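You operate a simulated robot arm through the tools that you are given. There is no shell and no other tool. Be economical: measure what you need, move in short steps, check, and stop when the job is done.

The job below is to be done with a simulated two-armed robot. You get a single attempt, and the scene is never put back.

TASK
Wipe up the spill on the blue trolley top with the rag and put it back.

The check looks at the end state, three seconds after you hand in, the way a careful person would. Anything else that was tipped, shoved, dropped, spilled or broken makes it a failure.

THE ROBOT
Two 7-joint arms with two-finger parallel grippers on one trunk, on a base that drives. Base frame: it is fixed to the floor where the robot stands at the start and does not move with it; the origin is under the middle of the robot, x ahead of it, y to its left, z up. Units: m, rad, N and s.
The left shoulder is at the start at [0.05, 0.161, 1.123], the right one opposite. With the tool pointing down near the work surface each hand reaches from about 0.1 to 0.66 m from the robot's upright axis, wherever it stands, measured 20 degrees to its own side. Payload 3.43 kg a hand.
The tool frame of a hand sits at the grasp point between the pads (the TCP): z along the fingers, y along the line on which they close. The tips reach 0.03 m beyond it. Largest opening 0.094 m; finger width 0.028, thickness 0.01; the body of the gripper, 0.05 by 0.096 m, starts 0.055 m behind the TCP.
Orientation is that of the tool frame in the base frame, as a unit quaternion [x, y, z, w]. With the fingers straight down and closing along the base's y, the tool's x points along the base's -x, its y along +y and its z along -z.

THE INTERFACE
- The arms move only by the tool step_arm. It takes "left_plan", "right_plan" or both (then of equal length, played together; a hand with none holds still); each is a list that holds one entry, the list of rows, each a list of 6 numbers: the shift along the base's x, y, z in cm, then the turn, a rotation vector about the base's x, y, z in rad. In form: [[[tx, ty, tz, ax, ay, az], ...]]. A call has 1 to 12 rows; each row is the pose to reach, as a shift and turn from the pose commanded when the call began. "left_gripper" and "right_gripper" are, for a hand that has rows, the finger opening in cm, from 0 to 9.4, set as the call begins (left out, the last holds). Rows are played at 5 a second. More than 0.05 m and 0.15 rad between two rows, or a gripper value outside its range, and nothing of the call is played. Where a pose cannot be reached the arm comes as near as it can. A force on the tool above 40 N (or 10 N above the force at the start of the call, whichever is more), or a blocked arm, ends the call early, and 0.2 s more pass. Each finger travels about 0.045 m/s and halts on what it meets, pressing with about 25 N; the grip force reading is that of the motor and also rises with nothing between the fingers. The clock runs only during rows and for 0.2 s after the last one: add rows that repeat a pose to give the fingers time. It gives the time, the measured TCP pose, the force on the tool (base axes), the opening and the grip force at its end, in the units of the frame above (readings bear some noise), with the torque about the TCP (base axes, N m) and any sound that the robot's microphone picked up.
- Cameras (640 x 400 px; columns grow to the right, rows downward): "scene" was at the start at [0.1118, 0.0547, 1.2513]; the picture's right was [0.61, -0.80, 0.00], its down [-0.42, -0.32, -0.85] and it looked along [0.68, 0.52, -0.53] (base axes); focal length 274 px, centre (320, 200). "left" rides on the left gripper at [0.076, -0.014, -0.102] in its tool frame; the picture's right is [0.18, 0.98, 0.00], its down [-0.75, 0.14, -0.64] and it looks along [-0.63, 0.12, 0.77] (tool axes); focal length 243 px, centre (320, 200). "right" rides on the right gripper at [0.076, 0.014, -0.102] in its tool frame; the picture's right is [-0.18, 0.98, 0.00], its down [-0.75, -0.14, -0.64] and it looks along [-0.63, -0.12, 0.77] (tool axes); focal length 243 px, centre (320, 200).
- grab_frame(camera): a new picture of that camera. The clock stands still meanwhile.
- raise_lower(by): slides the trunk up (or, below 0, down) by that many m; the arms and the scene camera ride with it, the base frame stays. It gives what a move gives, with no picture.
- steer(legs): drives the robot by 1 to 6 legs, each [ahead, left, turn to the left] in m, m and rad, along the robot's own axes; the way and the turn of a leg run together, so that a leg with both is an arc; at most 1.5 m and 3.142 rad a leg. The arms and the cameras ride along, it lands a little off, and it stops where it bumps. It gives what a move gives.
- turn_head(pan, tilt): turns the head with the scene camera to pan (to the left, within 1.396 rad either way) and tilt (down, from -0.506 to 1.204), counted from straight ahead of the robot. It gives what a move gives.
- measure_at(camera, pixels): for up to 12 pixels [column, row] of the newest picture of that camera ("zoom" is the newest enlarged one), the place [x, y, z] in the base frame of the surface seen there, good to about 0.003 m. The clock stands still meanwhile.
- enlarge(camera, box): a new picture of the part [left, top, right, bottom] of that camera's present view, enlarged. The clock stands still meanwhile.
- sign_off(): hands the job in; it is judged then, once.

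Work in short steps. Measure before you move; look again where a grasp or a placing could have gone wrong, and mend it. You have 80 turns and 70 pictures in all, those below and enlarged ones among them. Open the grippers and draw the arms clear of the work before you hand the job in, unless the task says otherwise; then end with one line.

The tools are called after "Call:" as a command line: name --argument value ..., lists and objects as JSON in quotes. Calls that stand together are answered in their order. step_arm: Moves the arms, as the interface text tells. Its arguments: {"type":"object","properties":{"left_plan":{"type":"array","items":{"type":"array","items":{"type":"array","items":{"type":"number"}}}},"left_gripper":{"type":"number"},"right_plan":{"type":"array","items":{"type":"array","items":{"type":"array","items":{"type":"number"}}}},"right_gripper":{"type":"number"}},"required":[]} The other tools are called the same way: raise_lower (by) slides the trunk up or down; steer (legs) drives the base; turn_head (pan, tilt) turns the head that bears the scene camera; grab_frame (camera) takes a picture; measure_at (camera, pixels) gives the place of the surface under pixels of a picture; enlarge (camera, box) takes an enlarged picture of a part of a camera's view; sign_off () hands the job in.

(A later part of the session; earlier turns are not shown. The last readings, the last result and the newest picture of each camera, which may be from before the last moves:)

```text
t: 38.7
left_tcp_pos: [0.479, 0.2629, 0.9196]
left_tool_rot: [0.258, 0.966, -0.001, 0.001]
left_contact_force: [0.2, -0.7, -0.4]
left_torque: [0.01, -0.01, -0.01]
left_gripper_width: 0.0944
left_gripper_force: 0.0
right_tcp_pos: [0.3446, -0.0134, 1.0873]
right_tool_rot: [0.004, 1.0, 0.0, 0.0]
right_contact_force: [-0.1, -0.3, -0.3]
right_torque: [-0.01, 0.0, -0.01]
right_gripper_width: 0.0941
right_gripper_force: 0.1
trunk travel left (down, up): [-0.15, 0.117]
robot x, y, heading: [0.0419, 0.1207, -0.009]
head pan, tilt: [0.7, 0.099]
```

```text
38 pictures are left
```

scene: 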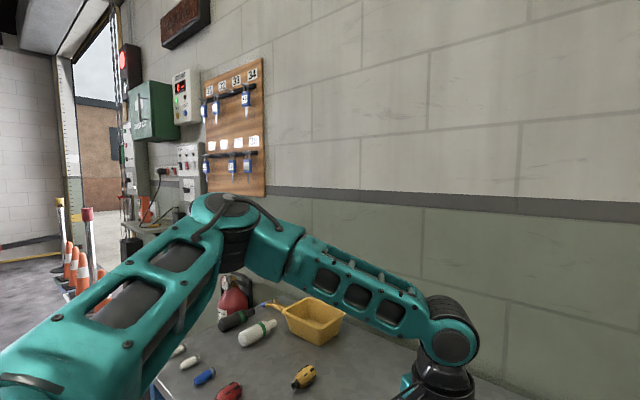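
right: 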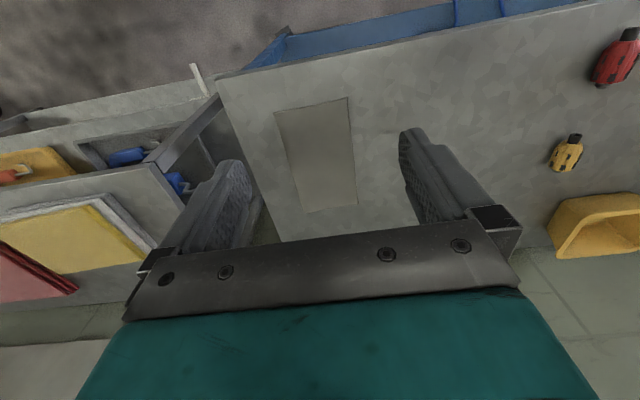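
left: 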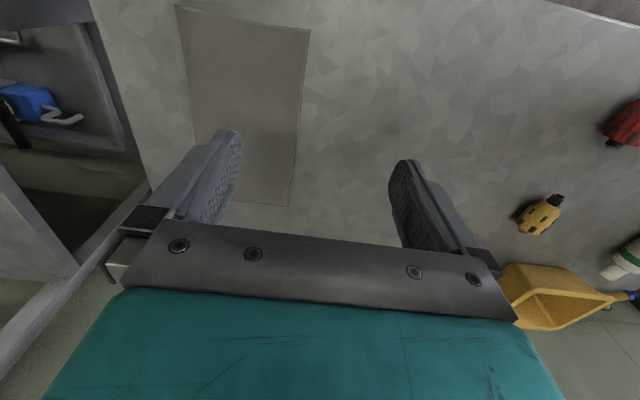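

The elbow is out to the left at shoulder height; lowering the trunk should ease reaching down. I first lift and retract the left hand, then lower the trunk by 0.10.

Call:
step_arm --left_plan '[[[-1, 2, 4, 0, 0, 0.13], [-2, 4, 8, 0, 0, 0.26], [-3, 6, 11, 0, 0, 0.39], [-4, 7, 11, 0, 0, 0.52]]]'

Call:
raise_lower --by -0.1

```text
t: 39.7
left_tcp_pos: [0.4399, 0.3388, 1.0318]
left_tool_rot: [0.0, 1.0, 0.001, 0.0]
left_contact_force: [0.3, 0.2, -0.6]
left_torque: [-0.02, -0.01, -0.04]
left_gripper_width: 0.094
left_gripper_force: 0.0
right_tcp_pos: [0.3455, -0.0128, 1.0867]
right_tool_rot: [0.004, 1.0, 0.0, -0.001]
right_contact_force: [0.0, -0.9, -0.5]
right_torque: [0.01, -0.02, 0.01]
right_gripper_width: 0.094
right_gripper_force: 0.0
trunk travel left (down, up): [-0.15, 0.117]
robot x, y, heading: [0.0393, 0.1214, -0.007]
head pan, tilt: [0.7, 0.099]
```

```text
t: 41.0
left_tcp_pos: [0.4412, 0.3393, 0.9312]
left_tool_rot: [0.001, 1.0, 0.0, 0.001]
left_contact_force: [0.7, -0.1, -0.6]
left_torque: [0.02, 0.0, -0.01]
left_gripper_width: 0.0943
left_gripper_force: 0.1
right_tcp_pos: [0.3448, -0.0133, 0.9871]
right_tool_rot: [0.004, 1.0, 0.001, 0.0]
right_contact_force: [1.1, 0.4, -0.3]
right_torque: [-0.01, 0.04, 0.01]
right_gripper_width: 0.0941
right_gripper_force: 0.1
trunk travel left (down, up): [-0.05, 0.217]
robot x, y, heading: [0.0393, 0.1199, -0.004]
head pan, tilt: [0.7, 0.099]
```

Hand is at (0.441, 0.339, 0.931). I probe at this height first toward the spill, then toward the rag.

Call:
step_arm --left_plan '[[[4, 1, 0, 0, 0, 0], [8, 3, 0, 0, 0, 0], [12, 5, 0, 0, 0, 0], [16, 7, 0, 0, 0, 0], [20, 8, 0, 0, 0, 0], [22, 9, 0, 0, 0, 0], [22, 9, 0, 0, 0, 0]]]'

Call:
step_arm --left_plan '[[[-3, -3, 0, 0, 0, 0], [-6, -6, 0, 0, 0, 0], [-9, -9, 0, 0, 0, 0], [-11, -12, 0, 0, 0, 0], [-12, -16, 0, 0, 0, 0], [-12, -20, 0, 0, 0, 0], [-12, -23, 0, 0, 0, 0], [-12, -26, 0, 0, 0, 0], [-12, -26, 0, 0, 0, 0]]]'

```text
t: 42.6
left_tcp_pos: [0.6244, 0.4344, 0.9318]
left_tool_rot: [0.003, 1.0, 0.0, 0.002]
left_contact_force: [0.9, -0.2, 0.1]
left_torque: [-0.02, 0.0, 0.0]
left_gripper_width: 0.0939
left_gripper_force: 0.1
left hand out of reach, approached as far as the arm can: row 5, 6, 7
right_tcp_pos: [0.3451, -0.0117, 0.986]
right_tool_rot: [0.004, 1.0, -0.001, 0.0]
right_contact_force: [-0.5, 0.5, 0.1]
right_torque: [-0.04, 0.01, 0.0]
right_gripper_width: 0.094
right_gripper_force: 0.1
trunk travel left (down, up): [-0.05, 0.217]
robot x, y, heading: [0.0395, 0.1179, -0.004]
head pan, tilt: [0.7, 0.099]
```

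```text
t: 44.6
left_tcp_pos: [0.4743, 0.2357, 0.9299]
left_tool_rot: [0.0, 1.0, 0.0, 0.001]
left_contact_force: [-0.8, 0.3, -0.6]
left_torque: [-0.01, -0.02, 0.03]
left_gripper_width: 0.0943
left_gripper_force: 0.0
left hand out of reach, approached as far as the arm can: row 6, 7, 8, 9
right_tcp_pos: [0.345, -0.0121, 0.9881]
right_tool_rot: [0.004, 1.0, 0.001, 0.001]
right_contact_force: [-0.8, -0.2, 0.0]
right_torque: [-0.01, -0.02, -0.01]
right_gripper_width: 0.0937
right_gripper_force: 0.0
trunk travel left (down, up): [-0.05, 0.217]
robot x, y, heading: [0.0374, 0.1243, -0.007]
head pan, tilt: [0.7, 0.099]
```

Reach limits found: at most 0.66 m from the axis and no further inward than about 0.115 m left of it. So I grasp the rag with the base back at y≈0, then carry it left with the base; I strafe back right by 0.11.

Call:
steer --legs '[[0.0, -0.11, 0.006]]'

Call:
turn_head --pan 0.3 --tilt 0.85

Call:
grab_frame --camera "scene"

Call:
grab_frame --camera "left"

```text
t: 46.3
left_tcp_pos: [0.4742, 0.1274, 0.9311]
left_tool_rot: [0.0, 1.0, 0.0, 0.002]
left_contact_force: [0.0, 0.5, 1.2]
left_torque: [0.03, 0.03, 0.03]
left_gripper_width: 0.094
left_gripper_force: 0.1
right_tcp_pos: [0.3452, -0.1212, 0.9881]
right_tool_rot: [0.002, 1.0, 0.0, 0.0]
right_contact_force: [1.0, 0.5, 0.5]
right_torque: [-0.02, -0.03, -0.03]
right_gripper_width: 0.094
right_gripper_force: 0.0
trunk travel left (down, up): [-0.05, 0.217]
robot x, y, heading: [0.037, 0.0088, 0.002]
head pan, tilt: [0.7, 0.099]
```

```text
t: 47.4
left_tcp_pos: [0.4727, 0.1291, 0.9306]
left_tool_rot: [-0.001, 1.0, 0.0, 0.002]
left_contact_force: [-0.5, -0.2, -0.1]
left_torque: [0.0, -0.01, 0.0]
left_gripper_width: 0.0941
left_gripper_force: 0.1
right_tcp_pos: [0.3455, -0.1208, 0.987]
right_tool_rot: [0.002, 1.0, 0.0, -0.001]
right_contact_force: [1.0, 0.2, -0.3]
right_torque: [-0.01, -0.01, 0.01]
right_gripper_width: 0.0941
right_gripper_force: 0.1
trunk travel left (down, up): [-0.05, 0.217]
robot x, y, heading: [0.037, 0.0136, 0.001]
head pan, tilt: [0.3, 0.85]
```

```text
37 pictures are left
```

scene: 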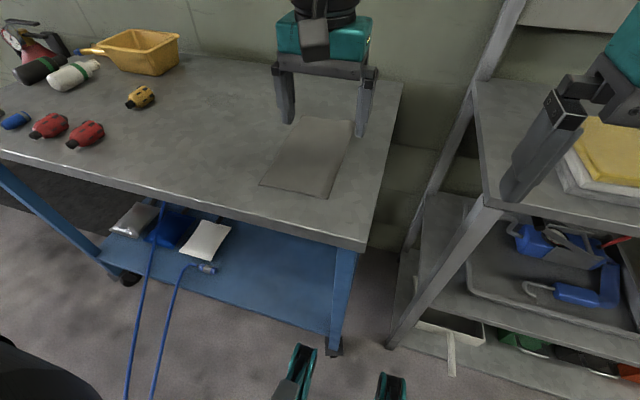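

```text
36 pictures are left
```

left: 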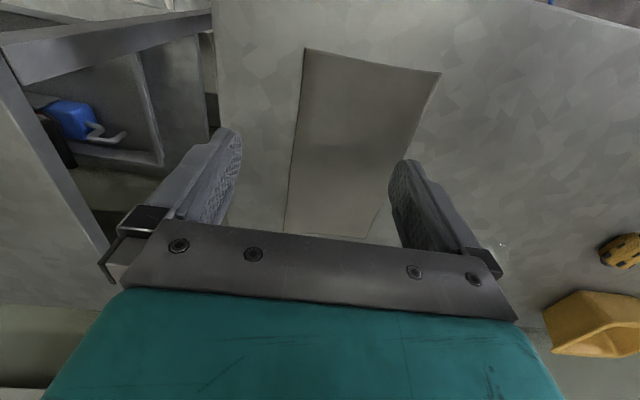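

I record the rag's outline from the left picture so that I can put it back exactly.

Call:
measure_at --camera "left" --pixels '[[305, 49], [440, 72], [285, 230], [368, 237], [378, 208], [350, 130], [295, 140], [405, 150], [480, 130], [500, 245], [380, 100]]'

Call:
measure_at --camera "scene" --pixels '[[261, 185], [327, 198], [354, 121], [303, 116], [305, 155], [315, 140], [290, 175]]'

```text
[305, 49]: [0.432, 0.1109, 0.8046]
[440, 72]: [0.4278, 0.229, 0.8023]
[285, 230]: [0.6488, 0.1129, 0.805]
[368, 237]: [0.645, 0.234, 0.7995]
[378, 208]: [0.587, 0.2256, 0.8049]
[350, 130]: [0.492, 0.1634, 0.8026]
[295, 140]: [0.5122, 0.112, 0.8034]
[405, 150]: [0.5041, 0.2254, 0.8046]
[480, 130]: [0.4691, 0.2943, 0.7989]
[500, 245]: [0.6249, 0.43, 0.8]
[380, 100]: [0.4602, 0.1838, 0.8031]
```

```text
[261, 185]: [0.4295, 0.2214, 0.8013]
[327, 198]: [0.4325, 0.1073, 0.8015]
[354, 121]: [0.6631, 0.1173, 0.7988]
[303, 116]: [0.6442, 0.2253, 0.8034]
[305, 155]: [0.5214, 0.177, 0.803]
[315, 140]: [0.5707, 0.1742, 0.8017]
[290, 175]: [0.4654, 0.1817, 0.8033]
```

The rag spans x 0.430–0.655, y 0.110–0.228, ~3 mm thick. I open to 8.4 cm and lower the left hand over its centre (0.54, 0.17) to just above it.

Call:
step_arm --left_plan '[[[3, 2, 0, 0, 0, 0], [6.6, 4.2, 0, 0, 0, 0], [6.6, 4.2, -3, 0, 0, 0], [6.6, 4.2, -6, 0, 0, 0], [6.6, 4.2, -8, 0, 0, 0], [6.6, 4.2, -8, 0, 0, 0]]]' --left_gripper 8.4

Call:
grab_frame --camera "left"

```text
t: 48.8
left_tcp_pos: [0.5306, 0.1806, 0.8548]
left_tool_rot: [-0.001, 1.0, -0.001, 0.002]
left_contact_force: [0.3, -0.1, -0.9]
left_torque: [-0.01, 0.01, 0.02]
left_gripper_width: 0.0838
left_gripper_force: 0.1
left hand out of reach, approached as far as the arm can: row 2, 3, 4, 5, 6
right_tcp_pos: [0.3455, -0.1211, 0.9869]
right_tool_rot: [0.003, 1.0, 0.0, 0.0]
right_contact_force: [-0.4, 0.2, -0.1]
right_torque: [0.03, -0.03, 0.01]
right_gripper_width: 0.094
right_gripper_force: 0.0
trunk travel left (down, up): [-0.05, 0.217]
robot x, y, heading: [0.0408, 0.0089, 0.001]
head pan, tilt: [0.3, 0.85]
```

```text
35 pictures are left
```

left: 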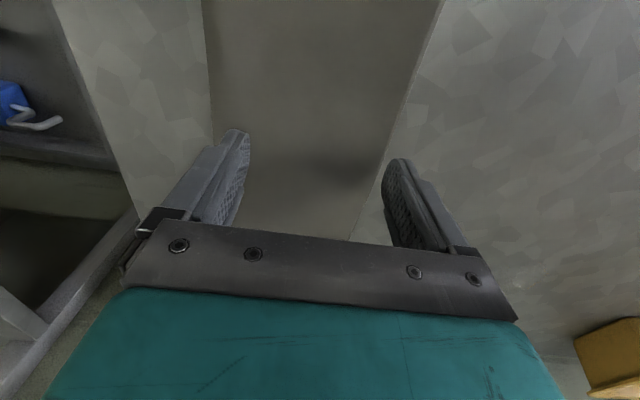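

The fingers at y 0.139 and 0.223 straddle within the rag. I narrow to 7 cm and lower 2.4 cm to press the tips lightly on the cloth.

Call:
step_arm --left_plan '[[[0, 0, -1, 0, 0, 0], [0, 0, -1.8, 0, 0, 0], [0, 0, -2.4, 0, 0, 0], [0, 0, -2.4, 0, 0, 0]]]' --left_gripper 7.0

```text
t: 49.8
left_tcp_pos: [0.5247, 0.1857, 0.8331]
left_tool_rot: [-0.001, 1.0, 0.0, 0.002]
left_contact_force: [-0.2, -0.6, 2.9]
left_torque: [0.06, 0.01, 0.0]
left_gripper_width: 0.0698
left_gripper_force: 0.1
left hand out of reach, approached as far as the arm can: row 1, 2, 3, 4
right_tcp_pos: [0.3456, -0.1209, 0.9878]
right_tool_rot: [0.003, 1.0, 0.0, 0.0]
right_contact_force: [0.3, -0.2, -0.4]
right_torque: [-0.01, 0.02, 0.02]
right_gripper_width: 0.0941
right_gripper_force: 0.0
trunk travel left (down, up): [-0.05, 0.217]
robot x, y, heading: [0.0379, 0.0105, 0.001]
head pan, tilt: [0.3, 0.85]
```

Light contact (2.9 N). I press a hair more and close the fingers to gather a fold.

Call:
step_arm --left_plan '[[[0, 0, -0.1, 0, 0, 0], [0, 0, -0.1, 0, 0, 0], [0, 0, -0.1, 0, 0, 0], [0, 0, -0.1, 0, 0, 0], [0, 0, -0.1, 0, 0, 0], [0, 0, -0.1, 0, 0, 0], [0, 0, -0.1, 0, 0, 0]]]' --left_gripper 0

Call:
grab_frame --camera "left"

Call:
grab_frame --camera "scene"

```text
t: 51.4
left_tcp_pos: [0.5252, 0.1856, 0.8324]
left_tool_rot: [-0.001, 1.0, 0.0, 0.003]
left_contact_force: [-0.4, 1.2, 11.8]
left_torque: [0.05, 0.01, -0.01]
left_gripper_width: 0.0033
left_gripper_force: 25.0
right_tcp_pos: [0.3458, -0.121, 0.9876]
right_tool_rot: [0.002, 1.0, 0.001, 0.0]
right_contact_force: [-0.7, 0.2, -0.2]
right_torque: [0.03, -0.02, 0.04]
right_gripper_width: 0.0939
right_gripper_force: 0.0
trunk travel left (down, up): [-0.05, 0.217]
robot x, y, heading: [0.0402, 0.0171, -0.006]
head pan, tilt: [0.3, 0.85]
```

```text
34 pictures are left
```

left: 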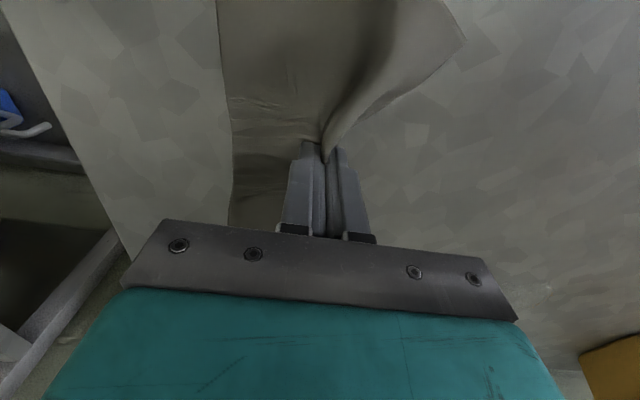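

```text
33 pictures are left
```

scene: 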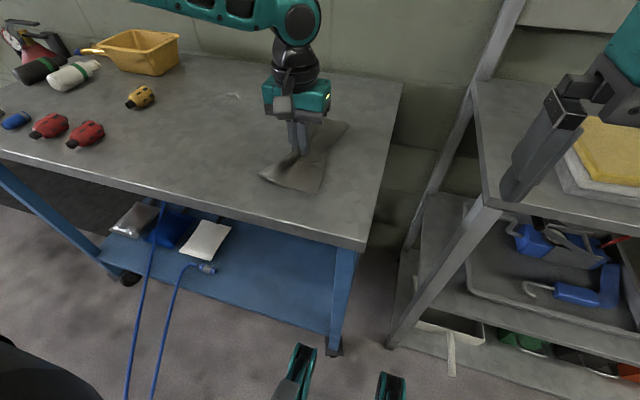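

A fold of cloth is pinched (opening 3.3 mm) and the puddle glints at (230,97). I lift 9 cm and check the hold.

Call:
step_arm --left_plan '[[[0, 0, 2, 0, 0, 0], [0, 0, 4, 0, 0, 0], [0, 0, 6, 0, 0, 0], [-1, 0, 9, 0, 0, 0], [-1, 0, 9, 0, 0, 0]]]'

Call:
grab_frame --camera "scene"

Call:
enlarge --camera "scene" --box '[180, 70, 300, 145]'

```text
t: 52.6
left_tcp_pos: [0.5143, 0.188, 0.9223]
left_tool_rot: [-0.001, 1.0, 0.0, 0.001]
left_contact_force: [-0.6, 0.3, 0.7]
left_torque: [-0.01, 0.01, -0.03]
left_gripper_width: 0.0032
left_gripper_force: 24.7
right_tcp_pos: [0.345, -0.1208, 0.9863]
right_tool_rot: [0.002, 1.0, 0.0, 0.0]
right_contact_force: [-1.0, 1.0, 0.5]
right_torque: [0.0, 0.01, -0.01]
right_gripper_width: 0.0939
right_gripper_force: 0.0
trunk travel left (down, up): [-0.05, 0.217]
robot x, y, heading: [0.0393, 0.0091, -0.001]
head pan, tilt: [0.3, 0.85]
```

```text
32 pictures are left
```

scene: 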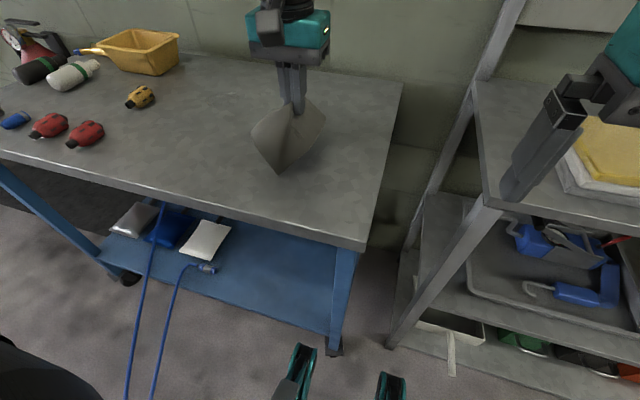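

```text
5.33 times, centred on (240, 108) of scene
```

zoom: 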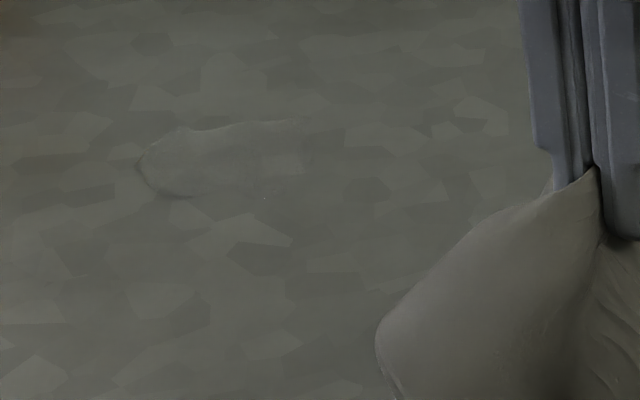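

The rag hangs firmly. The puddle is now seen at zoom columns 137–315, rows 122–198; I measure its outline again, then strafe left 0.15.

Call:
measure_at --camera "zoom" --pixels '[[137, 168], [180, 128], [240, 125], [300, 122], [318, 145], [310, 175], [265, 196], [200, 197], [155, 190], [230, 160]]'

Call:
steer --legs '[[0.0, 0.155, 0.0]]'

Call:
grab_frame --camera "scene"

```text
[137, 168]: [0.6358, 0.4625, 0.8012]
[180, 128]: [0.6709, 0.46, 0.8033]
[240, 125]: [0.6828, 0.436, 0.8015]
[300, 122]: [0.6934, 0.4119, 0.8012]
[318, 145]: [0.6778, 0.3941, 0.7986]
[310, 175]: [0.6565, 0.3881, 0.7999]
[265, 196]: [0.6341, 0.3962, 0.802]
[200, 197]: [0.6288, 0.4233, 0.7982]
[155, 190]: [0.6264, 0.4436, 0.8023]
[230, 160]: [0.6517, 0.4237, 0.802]
```

```text
t: 54.6
left_tcp_pos: [0.5141, 0.3439, 0.9222]
left_tool_rot: [-0.001, 1.0, 0.0, 0.001]
left_contact_force: [-0.7, -1.0, -0.1]
left_torque: [0.0, 0.01, 0.0]
left_gripper_width: 0.0037
left_gripper_force: 25.1
right_tcp_pos: [0.3451, 0.0354, 0.987]
right_tool_rot: [0.002, 1.0, 0.0, -0.001]
right_contact_force: [-0.5, 0.1, -0.4]
right_torque: [-0.01, 0.02, 0.01]
right_gripper_width: 0.0939
right_gripper_force: 0.2
trunk travel left (down, up): [-0.05, 0.217]
robot x, y, heading: [0.0376, 0.1667, 0.002]
head pan, tilt: [0.3, 0.85]
```

```text
30 pictures are left
```

scene: 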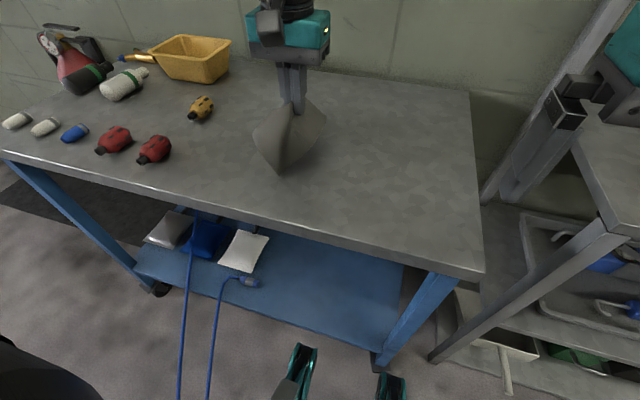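

The puddle spans x 0.626–0.695, y 0.388–0.463. I creep 1 cm ahead, then bring the rag over the puddle with the fingers tilted outward 0.3 rad for reach, and lower to just above the top.

Call:
steer --legs '[[0.01, 0.0, 0.0]]'

Call:
step_arm --left_plan '[[[3, 2, 0, 0, -0.12, 0], [6, 4, 0, 0, -0.24, 0], [9, 6, -2, 0, -0.3, 0], [11, 7, -4, 0, -0.3, 0], [12.5, 8, -6, 0, -0.3, 0], [13, 8, -8, 0, -0.3, 0], [13, 8, -8, 0, -0.3, 0]]]'

Call:
grab_frame --camera "scene"

```text
t: 55.3
left_tcp_pos: [0.5239, 0.342, 0.9213]
left_tool_rot: [-0.002, 1.0, 0.001, 0.002]
left_contact_force: [-0.5, 0.0, -0.5]
left_torque: [0.0, 0.03, 0.0]
left_gripper_width: 0.0035
left_gripper_force: 24.9
right_tcp_pos: [0.3552, 0.0354, 0.9872]
right_tool_rot: [0.003, 1.0, -0.001, 0.0]
right_contact_force: [-0.3, -0.4, 0.0]
right_torque: [-0.01, 0.0, 0.0]
right_gripper_width: 0.0939
right_gripper_force: 0.0
trunk travel left (down, up): [-0.05, 0.217]
robot x, y, heading: [0.0503, 0.168, -0.001]
head pan, tilt: [0.3, 0.85]
```

```text
t: 56.9
left_tcp_pos: [0.6518, 0.4198, 0.843]
left_tool_rot: [-0.001, 0.989, -0.001, 0.151]
left_contact_force: [-0.5, 0.7, 0.8]
left_torque: [-0.02, 0.03, 0.01]
left_gripper_width: 0.0034
left_gripper_force: 25.4
right_tcp_pos: [0.3548, 0.0346, 0.9868]
right_tool_rot: [0.003, 1.0, 0.001, 0.0]
right_contact_force: [-0.9, 0.3, -0.8]
right_torque: [0.02, 0.01, -0.02]
right_gripper_width: 0.0941
right_gripper_force: 0.1
trunk travel left (down, up): [-0.05, 0.217]
robot x, y, heading: [0.0475, 0.1665, 0.001]
head pan, tilt: [0.3, 0.85]
```

```text
29 pictures are left
```

scene: 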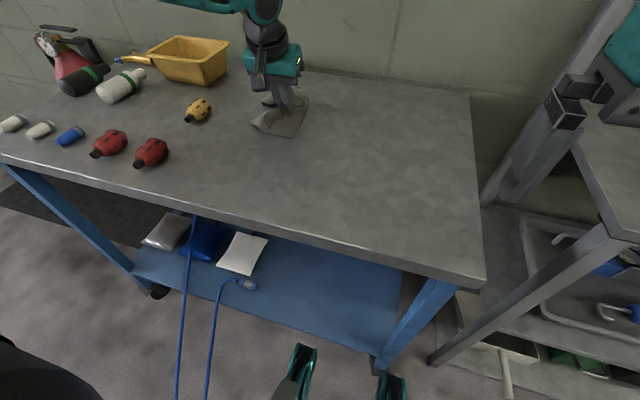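

The rag lies over the puddle at (280,115). I lower to light contact and see the force.

Call:
step_arm --left_plan '[[[0, 0, -0.5, 0, 0, 0], [0, 0, -0.9, 0, 0, 0], [0, 0, -0.9, 0, 0, 0]]]'

```text
t: 57.7
left_tcp_pos: [0.6499, 0.4217, 0.836]
left_tool_rot: [0.0, 0.988, -0.001, 0.152]
left_contact_force: [1.0, -0.1, 1.5]
left_torque: [-0.03, 0.01, 0.0]
left_gripper_width: 0.0035
left_gripper_force: 25.7
left hand out of reach, approached as far as the arm can: row 1, 2, 3
right_tcp_pos: [0.355, 0.0352, 0.987]
right_tool_rot: [0.003, 1.0, 0.0, 0.0]
right_contact_force: [1.1, 0.0, -1.2]
right_torque: [-0.01, 0.01, 0.02]
right_gripper_width: 0.0941
right_gripper_force: 0.0
trunk travel left (down, up): [-0.05, 0.217]
robot x, y, heading: [0.0485, 0.1685, 0.005]
head pan, tilt: [0.3, 0.85]
```

Contact is at 1.5 N, at the reach limit with this tilt. I wipe side to side, then further out with a bit more tilt, then pull back.

Call:
step_arm --left_plan '[[[-1, -3, -0.2, 0, 0, 0], [-1, 0, -0.2, 0, 0, 0], [-1, 4, -0.2, 0, -0.05, 0], [1, 3, -0.2, 0, -0.12, 0], [3, 1, -0.2, 0, -0.22, 0], [4, -2, -0.2, 0, -0.3, 0], [4, 0, -0.2, 0, -0.3, 0], [4, 3, -0.2, 0, -0.3, 0], [2, 3, -0.2, 0, -0.2, 0], [0, 1, -0.2, 0, -0.1, 0], [-3, 0, -0.2, 0, 0, 0], [-6, -1, -0.2, 0, 0, 0]]]'

Call:
grab_frame --camera "scene"

Call:
enlarge --camera "scene" --box '[210, 70, 370, 170]'

```text
t: 60.3
left_tcp_pos: [0.5925, 0.4124, 0.8352]
left_tool_rot: [-0.002, 0.988, 0.0, 0.153]
left_contact_force: [2.9, 1.3, 18.5]
left_torque: [0.12, 0.0, -0.04]
left_gripper_width: 0.0039
left_gripper_force: 25.1
left hand out of reach, approached as far as the arm can: row 1, 6
right_tcp_pos: [0.354, 0.0349, 0.9878]
right_tool_rot: [0.003, 1.0, 0.0, 0.0]
right_contact_force: [-0.3, -0.8, -0.1]
right_torque: [0.0, 0.01, 0.02]
right_gripper_width: 0.0939
right_gripper_force: 0.1
trunk travel left (down, up): [-0.05, 0.217]
robot x, y, heading: [0.0479, 0.1644, 0.002]
head pan, tilt: [0.3, 0.85]
```

```text
28 pictures are left
```

scene: 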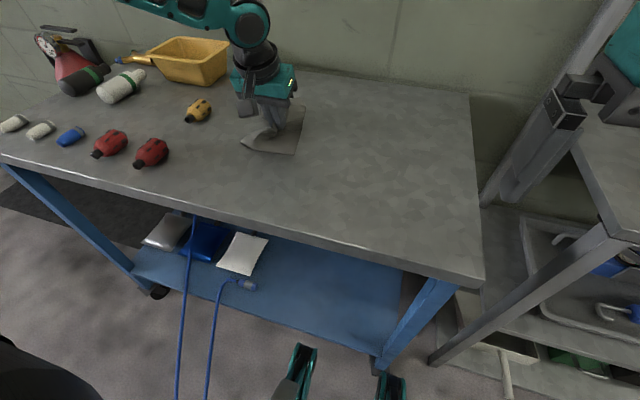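

```text
4.00 times, centred on (290, 120) of scene
```

zoom: 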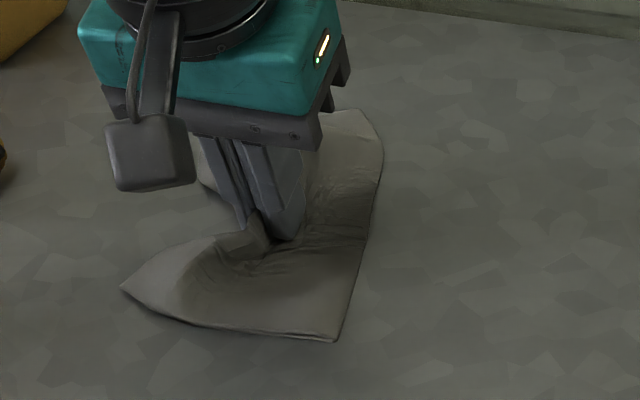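

The rag followed well. I lift it and move aside to see what is left of the puddle.

Call:
step_arm --left_plan '[[[0, 0, 4, 0, 0, 0], [-1, -2, 8, 0, 0, 0], [-3, -5, 11, 0, 0.1, 0], [-5, -8, 12, 0, 0.2, 0], [-7, -11, 12, 0, 0.3, 0], [-8, -12, 12, 0, 0.3, 0]]]'

Call:
enlarge --camera "scene" --box '[200, 50, 360, 150]'

```text
t: 61.7
left_tcp_pos: [0.5071, 0.299, 0.9529]
left_tool_rot: [-0.001, 1.0, -0.001, 0.002]
left_contact_force: [0.7, 0.0, -0.4]
left_torque: [-0.01, 0.0, 0.0]
left_gripper_width: 0.0034
left_gripper_force: 24.9
left hand out of reach, approached as far as the arm can: row 5, 6
right_tcp_pos: [0.3546, 0.0364, 0.9872]
right_tool_rot: [0.002, 1.0, 0.0, 0.001]
right_contact_force: [0.0, -0.8, 0.9]
right_torque: [-0.04, -0.03, 0.05]
right_gripper_width: 0.094
right_gripper_force: 0.0
trunk travel left (down, up): [-0.05, 0.217]
robot x, y, heading: [0.0476, 0.166, 0.001]
head pan, tilt: [0.3, 0.85]
```

```text
4.00 times, centred on (280, 100) of scene
```

zoom: 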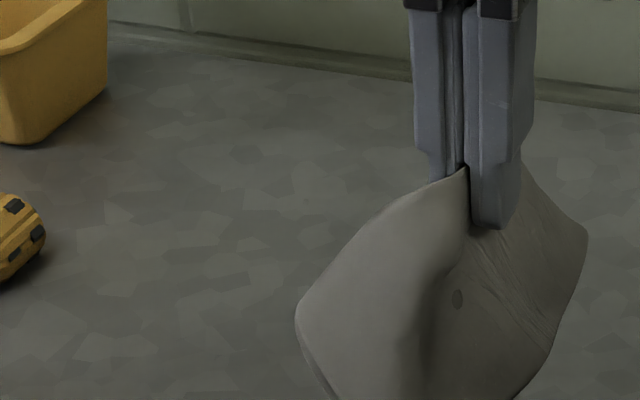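

The table looks clean where visible; a wet dot shows on the rag. I locate the former puddle in this zoom and enlarge further.

Call:
measure_at --camera "zoom" --pixels '[[200, 200], [250, 230], [300, 200], [350, 180], [300, 250], [390, 140]]'

Call:
step_arm --left_plan '[[[-3, 0, 0, 0, 0, 0], [-6, 0, 0, 0, 0, 0], [-6, 0, 0, 0, 0, 0]]]'

Call:
enlarge --camera "scene" --box '[225, 65, 321, 125]'

```text
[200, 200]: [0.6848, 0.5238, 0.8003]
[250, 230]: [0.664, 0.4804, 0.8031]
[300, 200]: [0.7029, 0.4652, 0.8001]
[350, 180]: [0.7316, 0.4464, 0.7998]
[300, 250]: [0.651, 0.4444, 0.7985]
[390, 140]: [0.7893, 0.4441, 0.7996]
```

```text
t: 62.5
left_tcp_pos: [0.4464, 0.2962, 0.9541]
left_tool_rot: [-0.001, 1.0, 0.0, 0.001]
left_contact_force: [-0.2, -0.8, 0.1]
left_torque: [0.01, 0.0, -0.01]
left_gripper_width: 0.0035
left_gripper_force: 25.0
right_tcp_pos: [0.3551, 0.0358, 0.9873]
right_tool_rot: [0.003, 1.0, 0.0, 0.0]
right_contact_force: [0.7, 0.4, 0.6]
right_torque: [0.03, 0.04, 0.0]
right_gripper_width: 0.0938
right_gripper_force: 0.1
trunk travel left (down, up): [-0.05, 0.217]
robot x, y, heading: [0.0458, 0.1692, 0.001]
head pan, tilt: [0.3, 0.85]
```

```text
6.67 times, centred on (273, 95) of scene
```

zoom: 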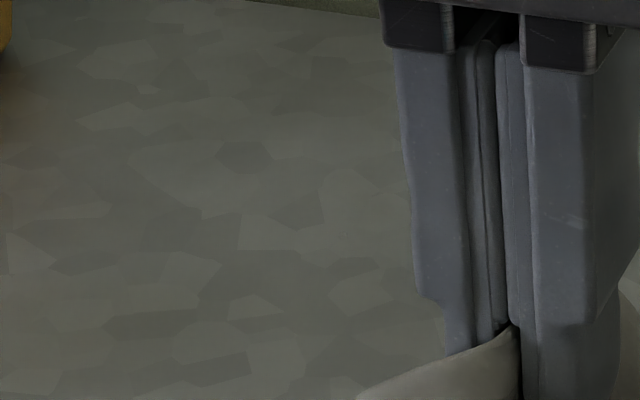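

The rag still hides part of it. I strafe back right with the rag (needed anyway) and then look at the spot from the same place as before.

Call:
steer --legs '[[-0.01, -0.158, 0.0]]'

Call:
enlarge --camera "scene" --box '[180, 65, 276, 125]'

Call:
grab_frame --camera "scene"

```text
t: 64.5
left_tcp_pos: [0.4371, 0.1424, 0.9543]
left_tool_rot: [-0.001, 1.0, 0.001, 0.001]
left_contact_force: [-1.0, -1.0, 0.5]
left_torque: [0.02, -0.02, -0.03]
left_gripper_width: 0.0035
left_gripper_force: 24.8
right_tcp_pos: [0.3457, -0.1191, 0.9878]
right_tool_rot: [0.001, 1.0, -0.001, 0.0]
right_contact_force: [-0.2, -0.5, -0.2]
right_torque: [-0.02, 0.0, 0.02]
right_gripper_width: 0.0939
right_gripper_force: 0.1
trunk travel left (down, up): [-0.05, 0.217]
robot x, y, heading: [0.0381, 0.0137, 0.008]
head pan, tilt: [0.3, 0.85]
```

```text
6.67 times, centred on (228, 95) of scene
```

zoom: 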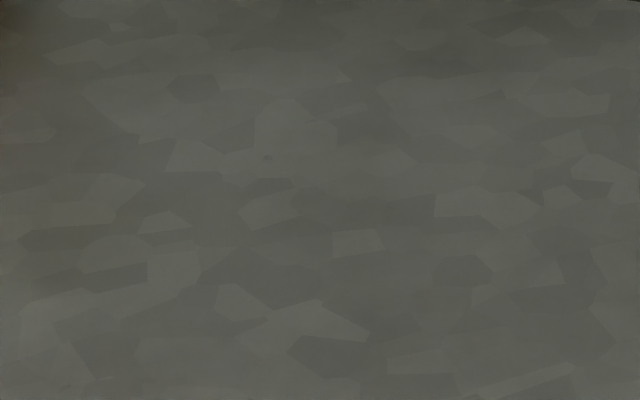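

```text
23 pictures are left
```

scene: 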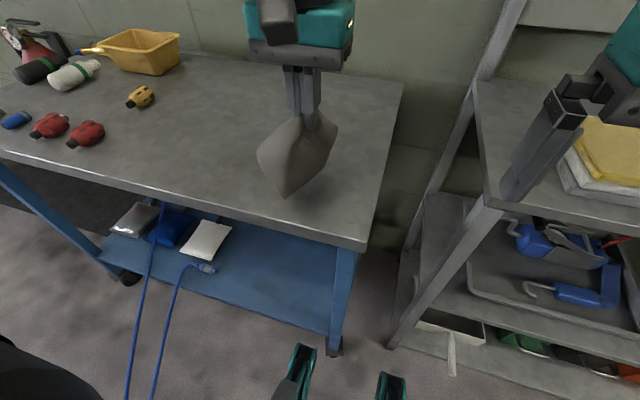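

The old puddle area (zoom columns 171–393, rows 189–284) looks clean; a tiny dot appears at (265,158). I take one tighter zoom.

Call:
enlarge --camera "scene" --box '[198, 80, 246, 110]'

Call:
measure_at --camera "zoom" --pixels '[[100, 180], [420, 180], [260, 280], [260, 120]]'

```text
13.33 times, centred on (222, 95) of scene
```

zoom: 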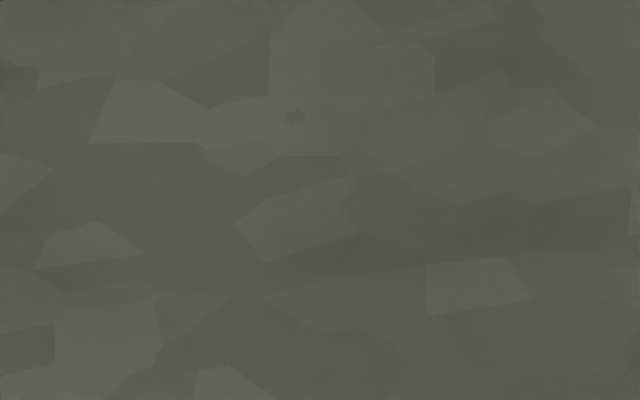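

```text
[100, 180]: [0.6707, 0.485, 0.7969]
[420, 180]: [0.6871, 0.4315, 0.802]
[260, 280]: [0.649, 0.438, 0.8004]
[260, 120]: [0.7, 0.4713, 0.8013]
```

A tiny droplet (~4 mm) remains at about (0.70, 0.466). I go back left with the rag to wipe it with more outward tilt.

Call:
steer --legs '[[0.01, 0.165, -0.006]]'

Call:
step_arm --left_plan '[[[4, 2, 0, 0, -0.12, 0], [8, 4, 0, 0, -0.24, 0], [12, 6, 0, 0, -0.36, 0], [16, 9, 0, 0, -0.48, 0], [19, 12, 0, 0, -0.6, 0], [22, 15, -2, 0, -0.6, 0], [25, 17, -5, 0, -0.6, 0], [26, 17, -8, 0, -0.6, 0], [26, 17, -10, 0, -0.6, 0], [26, 17, -10, 0, -0.6, 0]]]'

Call:
grab_frame --camera "scene"

```text
t: 66.6
left_tcp_pos: [0.4487, 0.3052, 0.9539]
left_tool_rot: [0.0, 1.0, 0.0, 0.002]
left_contact_force: [-0.2, 1.0, -0.6]
left_torque: [0.02, -0.02, -0.05]
left_gripper_width: 0.0035
left_gripper_force: 24.5
right_tcp_pos: [0.3554, 0.0441, 0.9866]
right_tool_rot: [0.004, 1.0, 0.0, 0.001]
right_contact_force: [0.7, 0.1, 0.4]
right_torque: [0.01, 0.06, -0.03]
right_gripper_width: 0.094
right_gripper_force: 0.1
trunk travel left (down, up): [-0.05, 0.217]
robot x, y, heading: [0.045, 0.1784, -0.003]
head pan, tilt: [0.3, 0.85]
```

```text
t: 68.8
left_tcp_pos: [0.7071, 0.4777, 0.8558]
left_tool_rot: [0.0, 0.955, 0.0, 0.297]
left_contact_force: [0.4, 0.0, -0.1]
left_torque: [-0.04, 0.0, -0.03]
left_gripper_width: 0.0036
left_gripper_force: 25.2
right_tcp_pos: [0.3555, 0.0443, 0.9867]
right_tool_rot: [0.003, 1.0, 0.0, 0.001]
right_contact_force: [-0.3, 0.4, 0.1]
right_torque: [0.01, -0.02, 0.03]
right_gripper_width: 0.0943
right_gripper_force: 0.1
trunk travel left (down, up): [-0.05, 0.217]
robot x, y, heading: [0.0476, 0.1759, 0.001]
head pan, tilt: [0.3, 0.85]
```

```text
21 pictures are left
```

scene: 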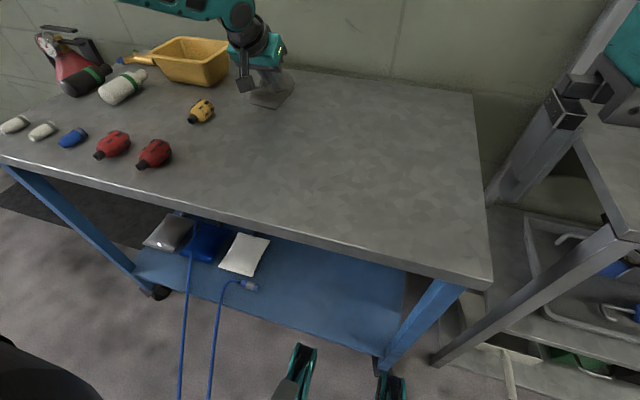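

The hand is at (0.707, 0.478) with the bin close by at (222,85). I check the bin's distance before pressing.

Call:
measure_at --camera "scene" --pixels '[[226, 78], [210, 86], [228, 45], [212, 105], [237, 60]]'

Call:
step_arm --left_plan '[[[0, -1, -1, 0, 0, 0], [0, -1, -1.8, 0, 0, 0], [0, -1, -2.1, 0, 0, 0], [0, -1, -2.1, 0, 0, 0]]]'

```text
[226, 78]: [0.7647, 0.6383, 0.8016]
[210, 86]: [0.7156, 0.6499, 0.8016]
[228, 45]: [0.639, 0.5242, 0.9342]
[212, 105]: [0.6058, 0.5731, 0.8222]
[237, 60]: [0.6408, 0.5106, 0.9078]
```

```text
t: 69.8
left_tcp_pos: [0.7056, 0.4666, 0.837]
left_tool_rot: [0.002, 0.954, -0.001, 0.3]
left_contact_force: [1.1, 0.7, 7.1]
left_torque: [0.03, -0.11, 0.0]
left_gripper_width: 0.0035
left_gripper_force: 24.4
right_tcp_pos: [0.3547, 0.0443, 0.9862]
right_tool_rot: [0.004, 1.0, 0.001, 0.0]
right_contact_force: [0.1, -0.5, -0.6]
right_torque: [-0.02, 0.01, 0.0]
right_gripper_width: 0.0942
right_gripper_force: 0.1
trunk travel left (down, up): [-0.05, 0.217]
robot x, y, heading: [0.053, 0.1752, -0.005]
head pan, tilt: [0.3, 0.85]
```

Contact 7 N, bin 0.11 m away. I scrub around the droplet and over the whole former puddle, pulling back.

Call:
step_arm --left_plan '[[[0, 2, 0, 0, 0, 0], [-2, 2, 0, 0, 0, 0], [-3, 0, 0, 0, 0, 0], [-1, -1, 0, 0, 0, 0], [-1, -4, 0, 0, 0, 0], [-3, -4, 0, 0, 0, 0], [-4, -1, 0, 0, 0, 0], [-5, 2, 0, 0, 0, 0], [-7, 0, 0, 0, 0, 0], [-7, -4, 0, 0, 0, 0], [-9, -5, 0, 0, 0, 0], [-11, -5, 0, 0, 0, 0]]]'

Call:
step_arm --left_plan '[[[0, 0, 4, 0, 0.12, 0], [-2, -2, 8, 0, 0.24, 0], [-5, -4, 11, 0, 0.36, 0], [-8, -6, 11, 0, 0.48, 0], [-11, -8, 11, 0, 0.6, 0], [-14, -11, 11, 0, 0.6, 0]]]'

Call:
steer --legs '[[-0.01, -0.16, 0.0]]'

Call:
enlarge --camera "scene" --box '[190, 70, 270, 120]'

Call:
enlarge --camera "scene" --box '[198, 80, 246, 110]'

```text
t: 72.4
left_tcp_pos: [0.5974, 0.413, 0.8346]
left_tool_rot: [0.001, 0.954, 0.0, 0.301]
left_contact_force: [4.9, -0.9, 22.1]
left_torque: [0.13, -0.3, -0.02]
left_gripper_width: 0.0034
left_gripper_force: 25.2
left hand out of reach, approached as far as the arm can: row 5
right_tcp_pos: [0.3539, 0.0441, 0.9876]
right_tool_rot: [0.003, 1.0, 0.001, 0.001]
right_contact_force: [0.0, -0.6, -0.3]
right_torque: [-0.01, 0.01, -0.01]
right_gripper_width: 0.0938
right_gripper_force: 0.0
trunk travel left (down, up): [-0.05, 0.217]
robot x, y, heading: [0.0448, 0.1779, -0.001]
head pan, tilt: [0.3, 0.85]
```

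```text
t: 73.8
left_tcp_pos: [0.4582, 0.3042, 0.9455]
left_tool_rot: [0.0, 1.0, 0.0, 0.001]
left_contact_force: [-0.1, -0.3, 0.2]
left_torque: [-0.05, 0.01, 0.0]
left_gripper_width: 0.0034
left_gripper_force: 25.1
right_tcp_pos: [0.3545, 0.0438, 0.9868]
right_tool_rot: [0.004, 1.0, 0.0, 0.0]
right_contact_force: [0.4, 0.2, -0.1]
right_torque: [-0.02, -0.01, 0.02]
right_gripper_width: 0.0941
right_gripper_force: 0.0
trunk travel left (down, up): [-0.05, 0.217]
robot x, y, heading: [0.0492, 0.1797, -0.005]
head pan, tilt: [0.3, 0.85]
```

```text
t: 75.8
left_tcp_pos: [0.4483, 0.1457, 0.9437]
left_tool_rot: [0.001, 1.0, 0.0, 0.002]
left_contact_force: [0.2, -0.4, -0.2]
left_torque: [0.03, 0.0, -0.03]
left_gripper_width: 0.0035
left_gripper_force: 25.0
right_tcp_pos: [0.3457, -0.1155, 0.9865]
right_tool_rot: [0.004, 1.0, 0.0, 0.001]
right_contact_force: [0.0, -0.4, 0.2]
right_torque: [-0.02, -0.04, -0.01]
right_gripper_width: 0.0937
right_gripper_force: 0.0
trunk travel left (down, up): [-0.05, 0.217]
robot x, y, heading: [0.041, 0.0183, -0.004]
head pan, tilt: [0.3, 0.85]
```

```text
8.00 times, centred on (230, 95) of scene
```

zoom: 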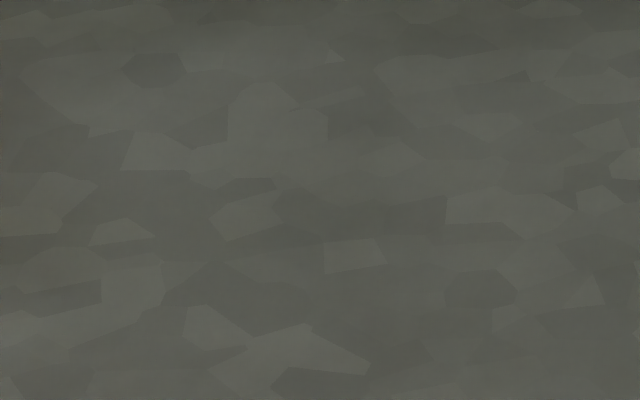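

```text
13.33 times, centred on (222, 95) of scene
```

zoom: 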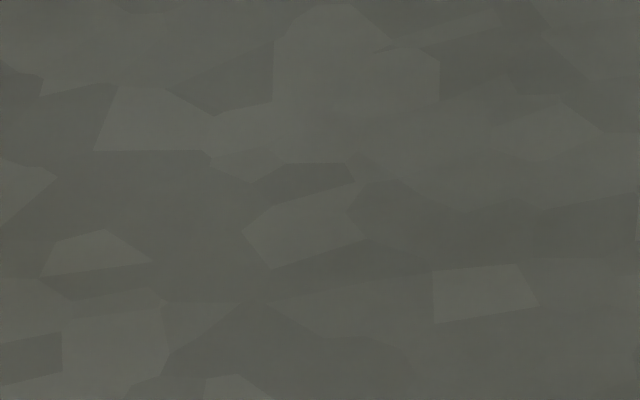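

The spot is clean now. I return the rag to where I gripped it, (0.525, 0.186), and lower slowly so that it spreads.

Call:
step_arm --left_plan '[[[3, 2, 0, 0, 0, 0], [6, 4, 0, 0, 0, 0], [7.7, 4, -2, 0, 0, 0], [7.7, 4, -4, 0, 0, 0], [7.7, 4, -6, 0, 0, 0], [7.7, 4, -8, 0, 0, 0], [7.7, 4, -9.5, 0, 0, 0], [7.7, 4, -10.5, 0, 0, 0], [7.7, 4, -10.5, 0, 0, 0]]]'

Call:
grab_frame --camera "scene"

Call:
grab_frame --camera "left"

```text
t: 77.8
left_tcp_pos: [0.5234, 0.1858, 0.84]
left_tool_rot: [0.0, 1.0, -0.001, 0.001]
left_contact_force: [-0.8, 0.2, 1.9]
left_torque: [0.02, 0.01, 0.0]
left_gripper_width: 0.0034
left_gripper_force: 25.3
right_tcp_pos: [0.3443, -0.1155, 0.9877]
right_tool_rot: [0.004, 1.0, 0.0, 0.0]
right_contact_force: [-0.3, -0.5, 0.1]
right_torque: [0.0, 0.01, 0.02]
right_gripper_width: 0.0939
right_gripper_force: 0.0
trunk travel left (down, up): [-0.05, 0.217]
robot x, y, heading: [0.0375, 0.0142, -0.003]
head pan, tilt: [0.3, 0.85]
```

```text
18 pictures are left
```

scene: 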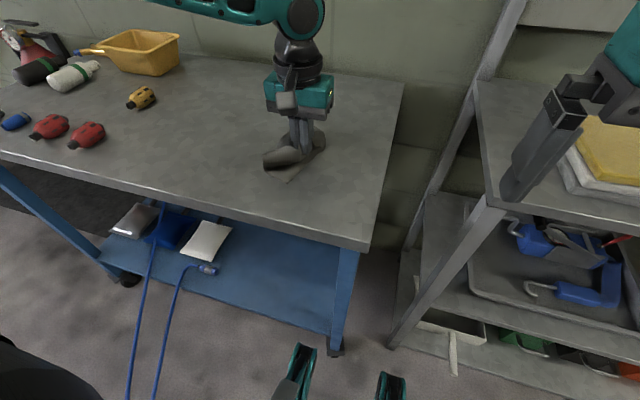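

```text
17 pictures are left
```

left: 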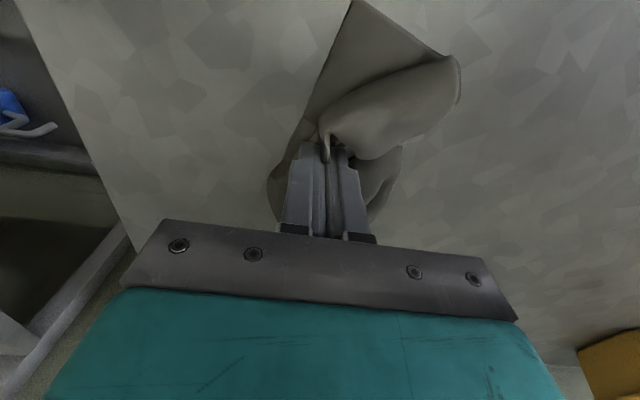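

The rag is back at its place but rumpled. I release, widening slowly, and lift the hand clear to see how it settles.

Call:
step_arm --left_plan '[[[0, 0, -0.3, 0, 0, 0], [0, 0, -0.3, 0, 0, 0], [0, 0, -0.3, 0, 0, 0], [0, 0, 2, 0, 0, 0], [0, 0, 6, 0, 0, 0], [-4, 0, 10, 0, 0, 0], [-8, 0, 12, 0, 0, 0]]]' --left_gripper 5

Call:
grab_frame --camera "left"

Call:
enlarge --camera "scene" --box '[220, 80, 412, 200]'

```text
refused: row 6 steps farther than a row can; nothing moved
```

```text
16 pictures are left
```

left: 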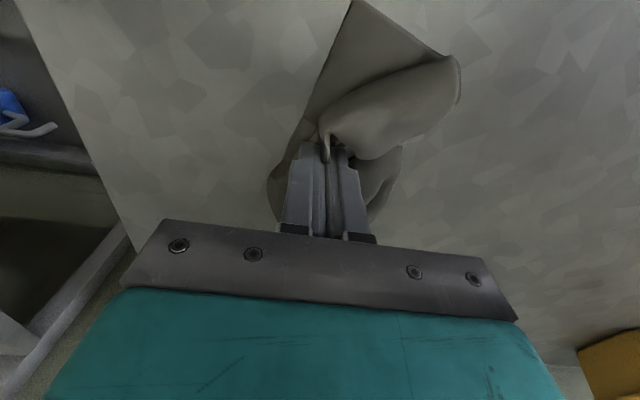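

```text
3.33 times, centred on (316, 140) of scene
```

zoom: 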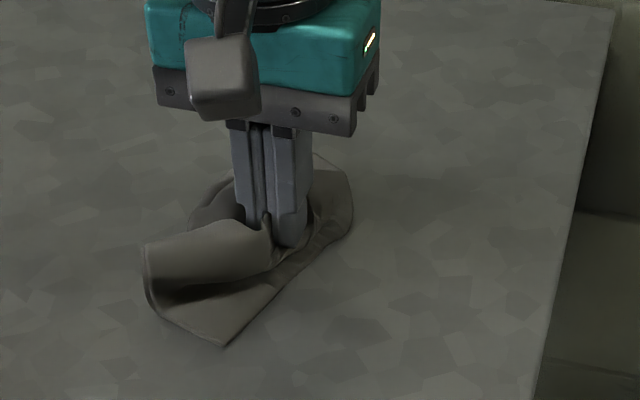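

Still gripped; the plan is to release, then re-grip the far short edge and lay it flat by drawing it down in +x. Release and retreat with shorter rows.

Call:
step_arm --left_plan '[[[0, 0, -0.3, 0, 0, 0], [0, 0, -0.3, 0, 0, 0], [0, 0, -0.3, 0, 0, 0], [0, 0, 2, 0, 0, 0], [0, 0, 6, 0, 0, 0], [-3, 0, 9, 0, 0, 0], [-6, 0, 11, 0, 0, 0], [-9, 0, 11, 0, 0, 0]]]' --left_gripper 5

Call:
grab_frame --camera "left"

Call:
enlarge --camera "scene" --box '[220, 80, 412, 200]'

```text
t: 79.6
left_tcp_pos: [0.4343, 0.1845, 0.9497]
left_tool_rot: [0.001, 1.0, 0.0, 0.001]
left_contact_force: [-0.3, 0.0, -0.3]
left_torque: [-0.06, 0.05, 0.04]
left_gripper_width: 0.0498
left_gripper_force: 0.1
right_tcp_pos: [0.3447, -0.1154, 0.9857]
right_tool_rot: [0.004, 1.0, 0.0, 0.0]
right_contact_force: [1.1, 0.3, 0.6]
right_torque: [-0.01, 0.0, -0.02]
right_gripper_width: 0.0941
right_gripper_force: 0.1
trunk travel left (down, up): [-0.05, 0.217]
robot x, y, heading: [0.0356, 0.0203, -0.003]
head pan, tilt: [0.3, 0.85]
```

```text
14 pictures are left
```

left: 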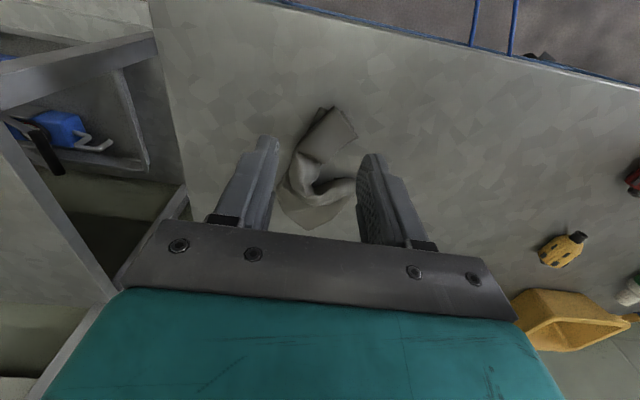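

```text
3.33 times, centred on (316, 140) of scene
```

zoom: 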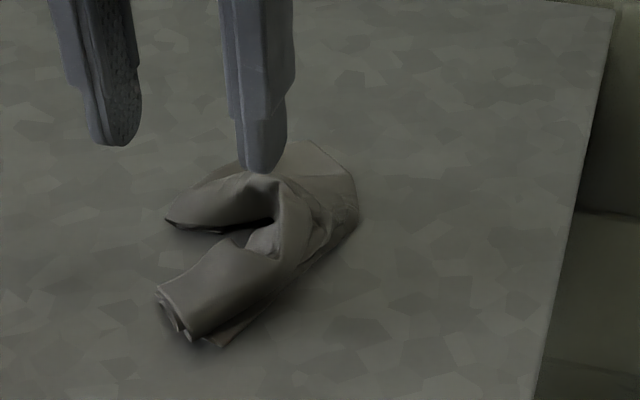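

The rag is crumpled in place. I measure its far edge corner at zoom (310,142)–(357,195) for the re-grip.

Call:
measure_at --camera "zoom" --pixels '[[310, 145], [352, 175], [335, 165], [355, 210], [170, 220], [220, 343], [160, 290], [265, 185], [320, 200], [245, 200]]'

```text
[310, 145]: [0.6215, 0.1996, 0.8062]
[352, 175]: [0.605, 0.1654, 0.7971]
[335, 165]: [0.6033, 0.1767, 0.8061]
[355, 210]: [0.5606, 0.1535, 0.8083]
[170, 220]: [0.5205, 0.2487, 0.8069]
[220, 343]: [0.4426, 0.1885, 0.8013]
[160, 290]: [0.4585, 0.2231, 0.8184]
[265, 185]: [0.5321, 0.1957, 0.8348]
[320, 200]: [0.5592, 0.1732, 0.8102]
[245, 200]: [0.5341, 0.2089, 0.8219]
```

I re-grip the far edge at (0.605, 0.183): move over it high, lower, and close.

Call:
step_arm --left_plan '[[[4, 0, 0, 0, 0, 0], [8, 0, 0, 0, 0, 0], [12, 0, 0, 0, 0, 0], [17, 0, 0, 0, 0, 0], [17, 0, -4, 0, 0, 0], [17, 0, -8, 0, 0, 0], [17, 0, -10.5, 0, 0, 0], [17, 0, -11.7, 0, 0, 0], [17, 0, -11.7, 0, 0, 0]]]' --left_gripper 6

Call:
grab_frame --camera "scene"

```text
t: 81.6
left_tcp_pos: [0.5606, 0.2194, 0.8532]
left_tool_rot: [0.001, 1.0, -0.001, 0.002]
left_contact_force: [-0.5, -1.1, -0.4]
left_torque: [0.02, 0.01, -0.01]
left_gripper_width: 0.0602
left_gripper_force: 0.0
left hand out of reach, approached as far as the arm can: row 3, 4, 5, 6, 7, 8, 9
right_tcp_pos: [0.3443, -0.1146, 0.9873]
right_tool_rot: [0.003, 1.0, 0.0, 0.0]
right_contact_force: [0.9, -0.8, 0.0]
right_torque: [-0.03, 0.0, 0.02]
right_gripper_width: 0.0939
right_gripper_force: 0.1
trunk travel left (down, up): [-0.05, 0.217]
robot x, y, heading: [0.0354, 0.0184, -0.001]
head pan, tilt: [0.3, 0.85]
```

```text
12 pictures are left
```

scene: 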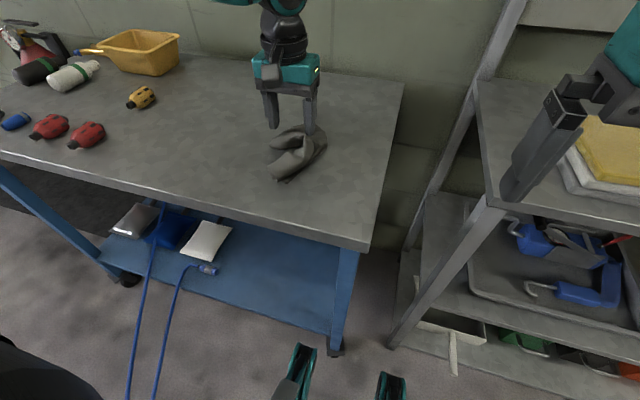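

The arm's inward limit grows with distance; I raise the hand and shift the base 0.08 right (free floor there; rack front is at x≥0.47).

Call:
step_arm --left_plan '[[[0, 0, 3, 0, 0, 0], [-2, 0, 7, 0, 0, 0], [-2, 0, 7, 0, 0, 0]]]'

Call:
steer --legs '[[0.0, -0.085, 0.0]]'

```text
t: 82.4
left_tcp_pos: [0.5401, 0.221, 0.9218]
left_tool_rot: [0.001, 1.0, 0.001, 0.002]
left_contact_force: [-0.2, -0.3, 1.1]
left_torque: [0.0, -0.01, -0.01]
left_gripper_width: 0.0603
left_gripper_force: 0.1
right_tcp_pos: [0.344, -0.1165, 0.9873]
right_tool_rot: [0.005, 1.0, 0.0, 0.0]
right_contact_force: [-0.7, 0.0, 0.3]
right_torque: [0.02, -0.01, 0.03]
right_gripper_width: 0.0938
right_gripper_force: 0.0
trunk travel left (down, up): [-0.05, 0.217]
robot x, y, heading: [0.0398, 0.0179, -0.004]
head pan, tilt: [0.3, 0.85]
```

```text
t: 83.8
left_tcp_pos: [0.5404, 0.1363, 0.9222]
left_tool_rot: [0.001, 1.0, -0.001, 0.002]
left_contact_force: [-0.4, -0.7, 0.0]
left_torque: [-0.01, 0.03, 0.02]
left_gripper_width: 0.0598
left_gripper_force: 0.1
right_tcp_pos: [0.3442, -0.2001, 0.9878]
right_tool_rot: [0.005, 1.0, 0.0, 0.0]
right_contact_force: [0.2, -0.4, 0.0]
right_torque: [0.0, 0.0, 0.02]
right_gripper_width: 0.0939
right_gripper_force: 0.1
trunk travel left (down, up): [-0.05, 0.217]
robot x, y, heading: [0.0404, -0.0632, -0.002]
head pan, tilt: [0.3, 0.85]
```

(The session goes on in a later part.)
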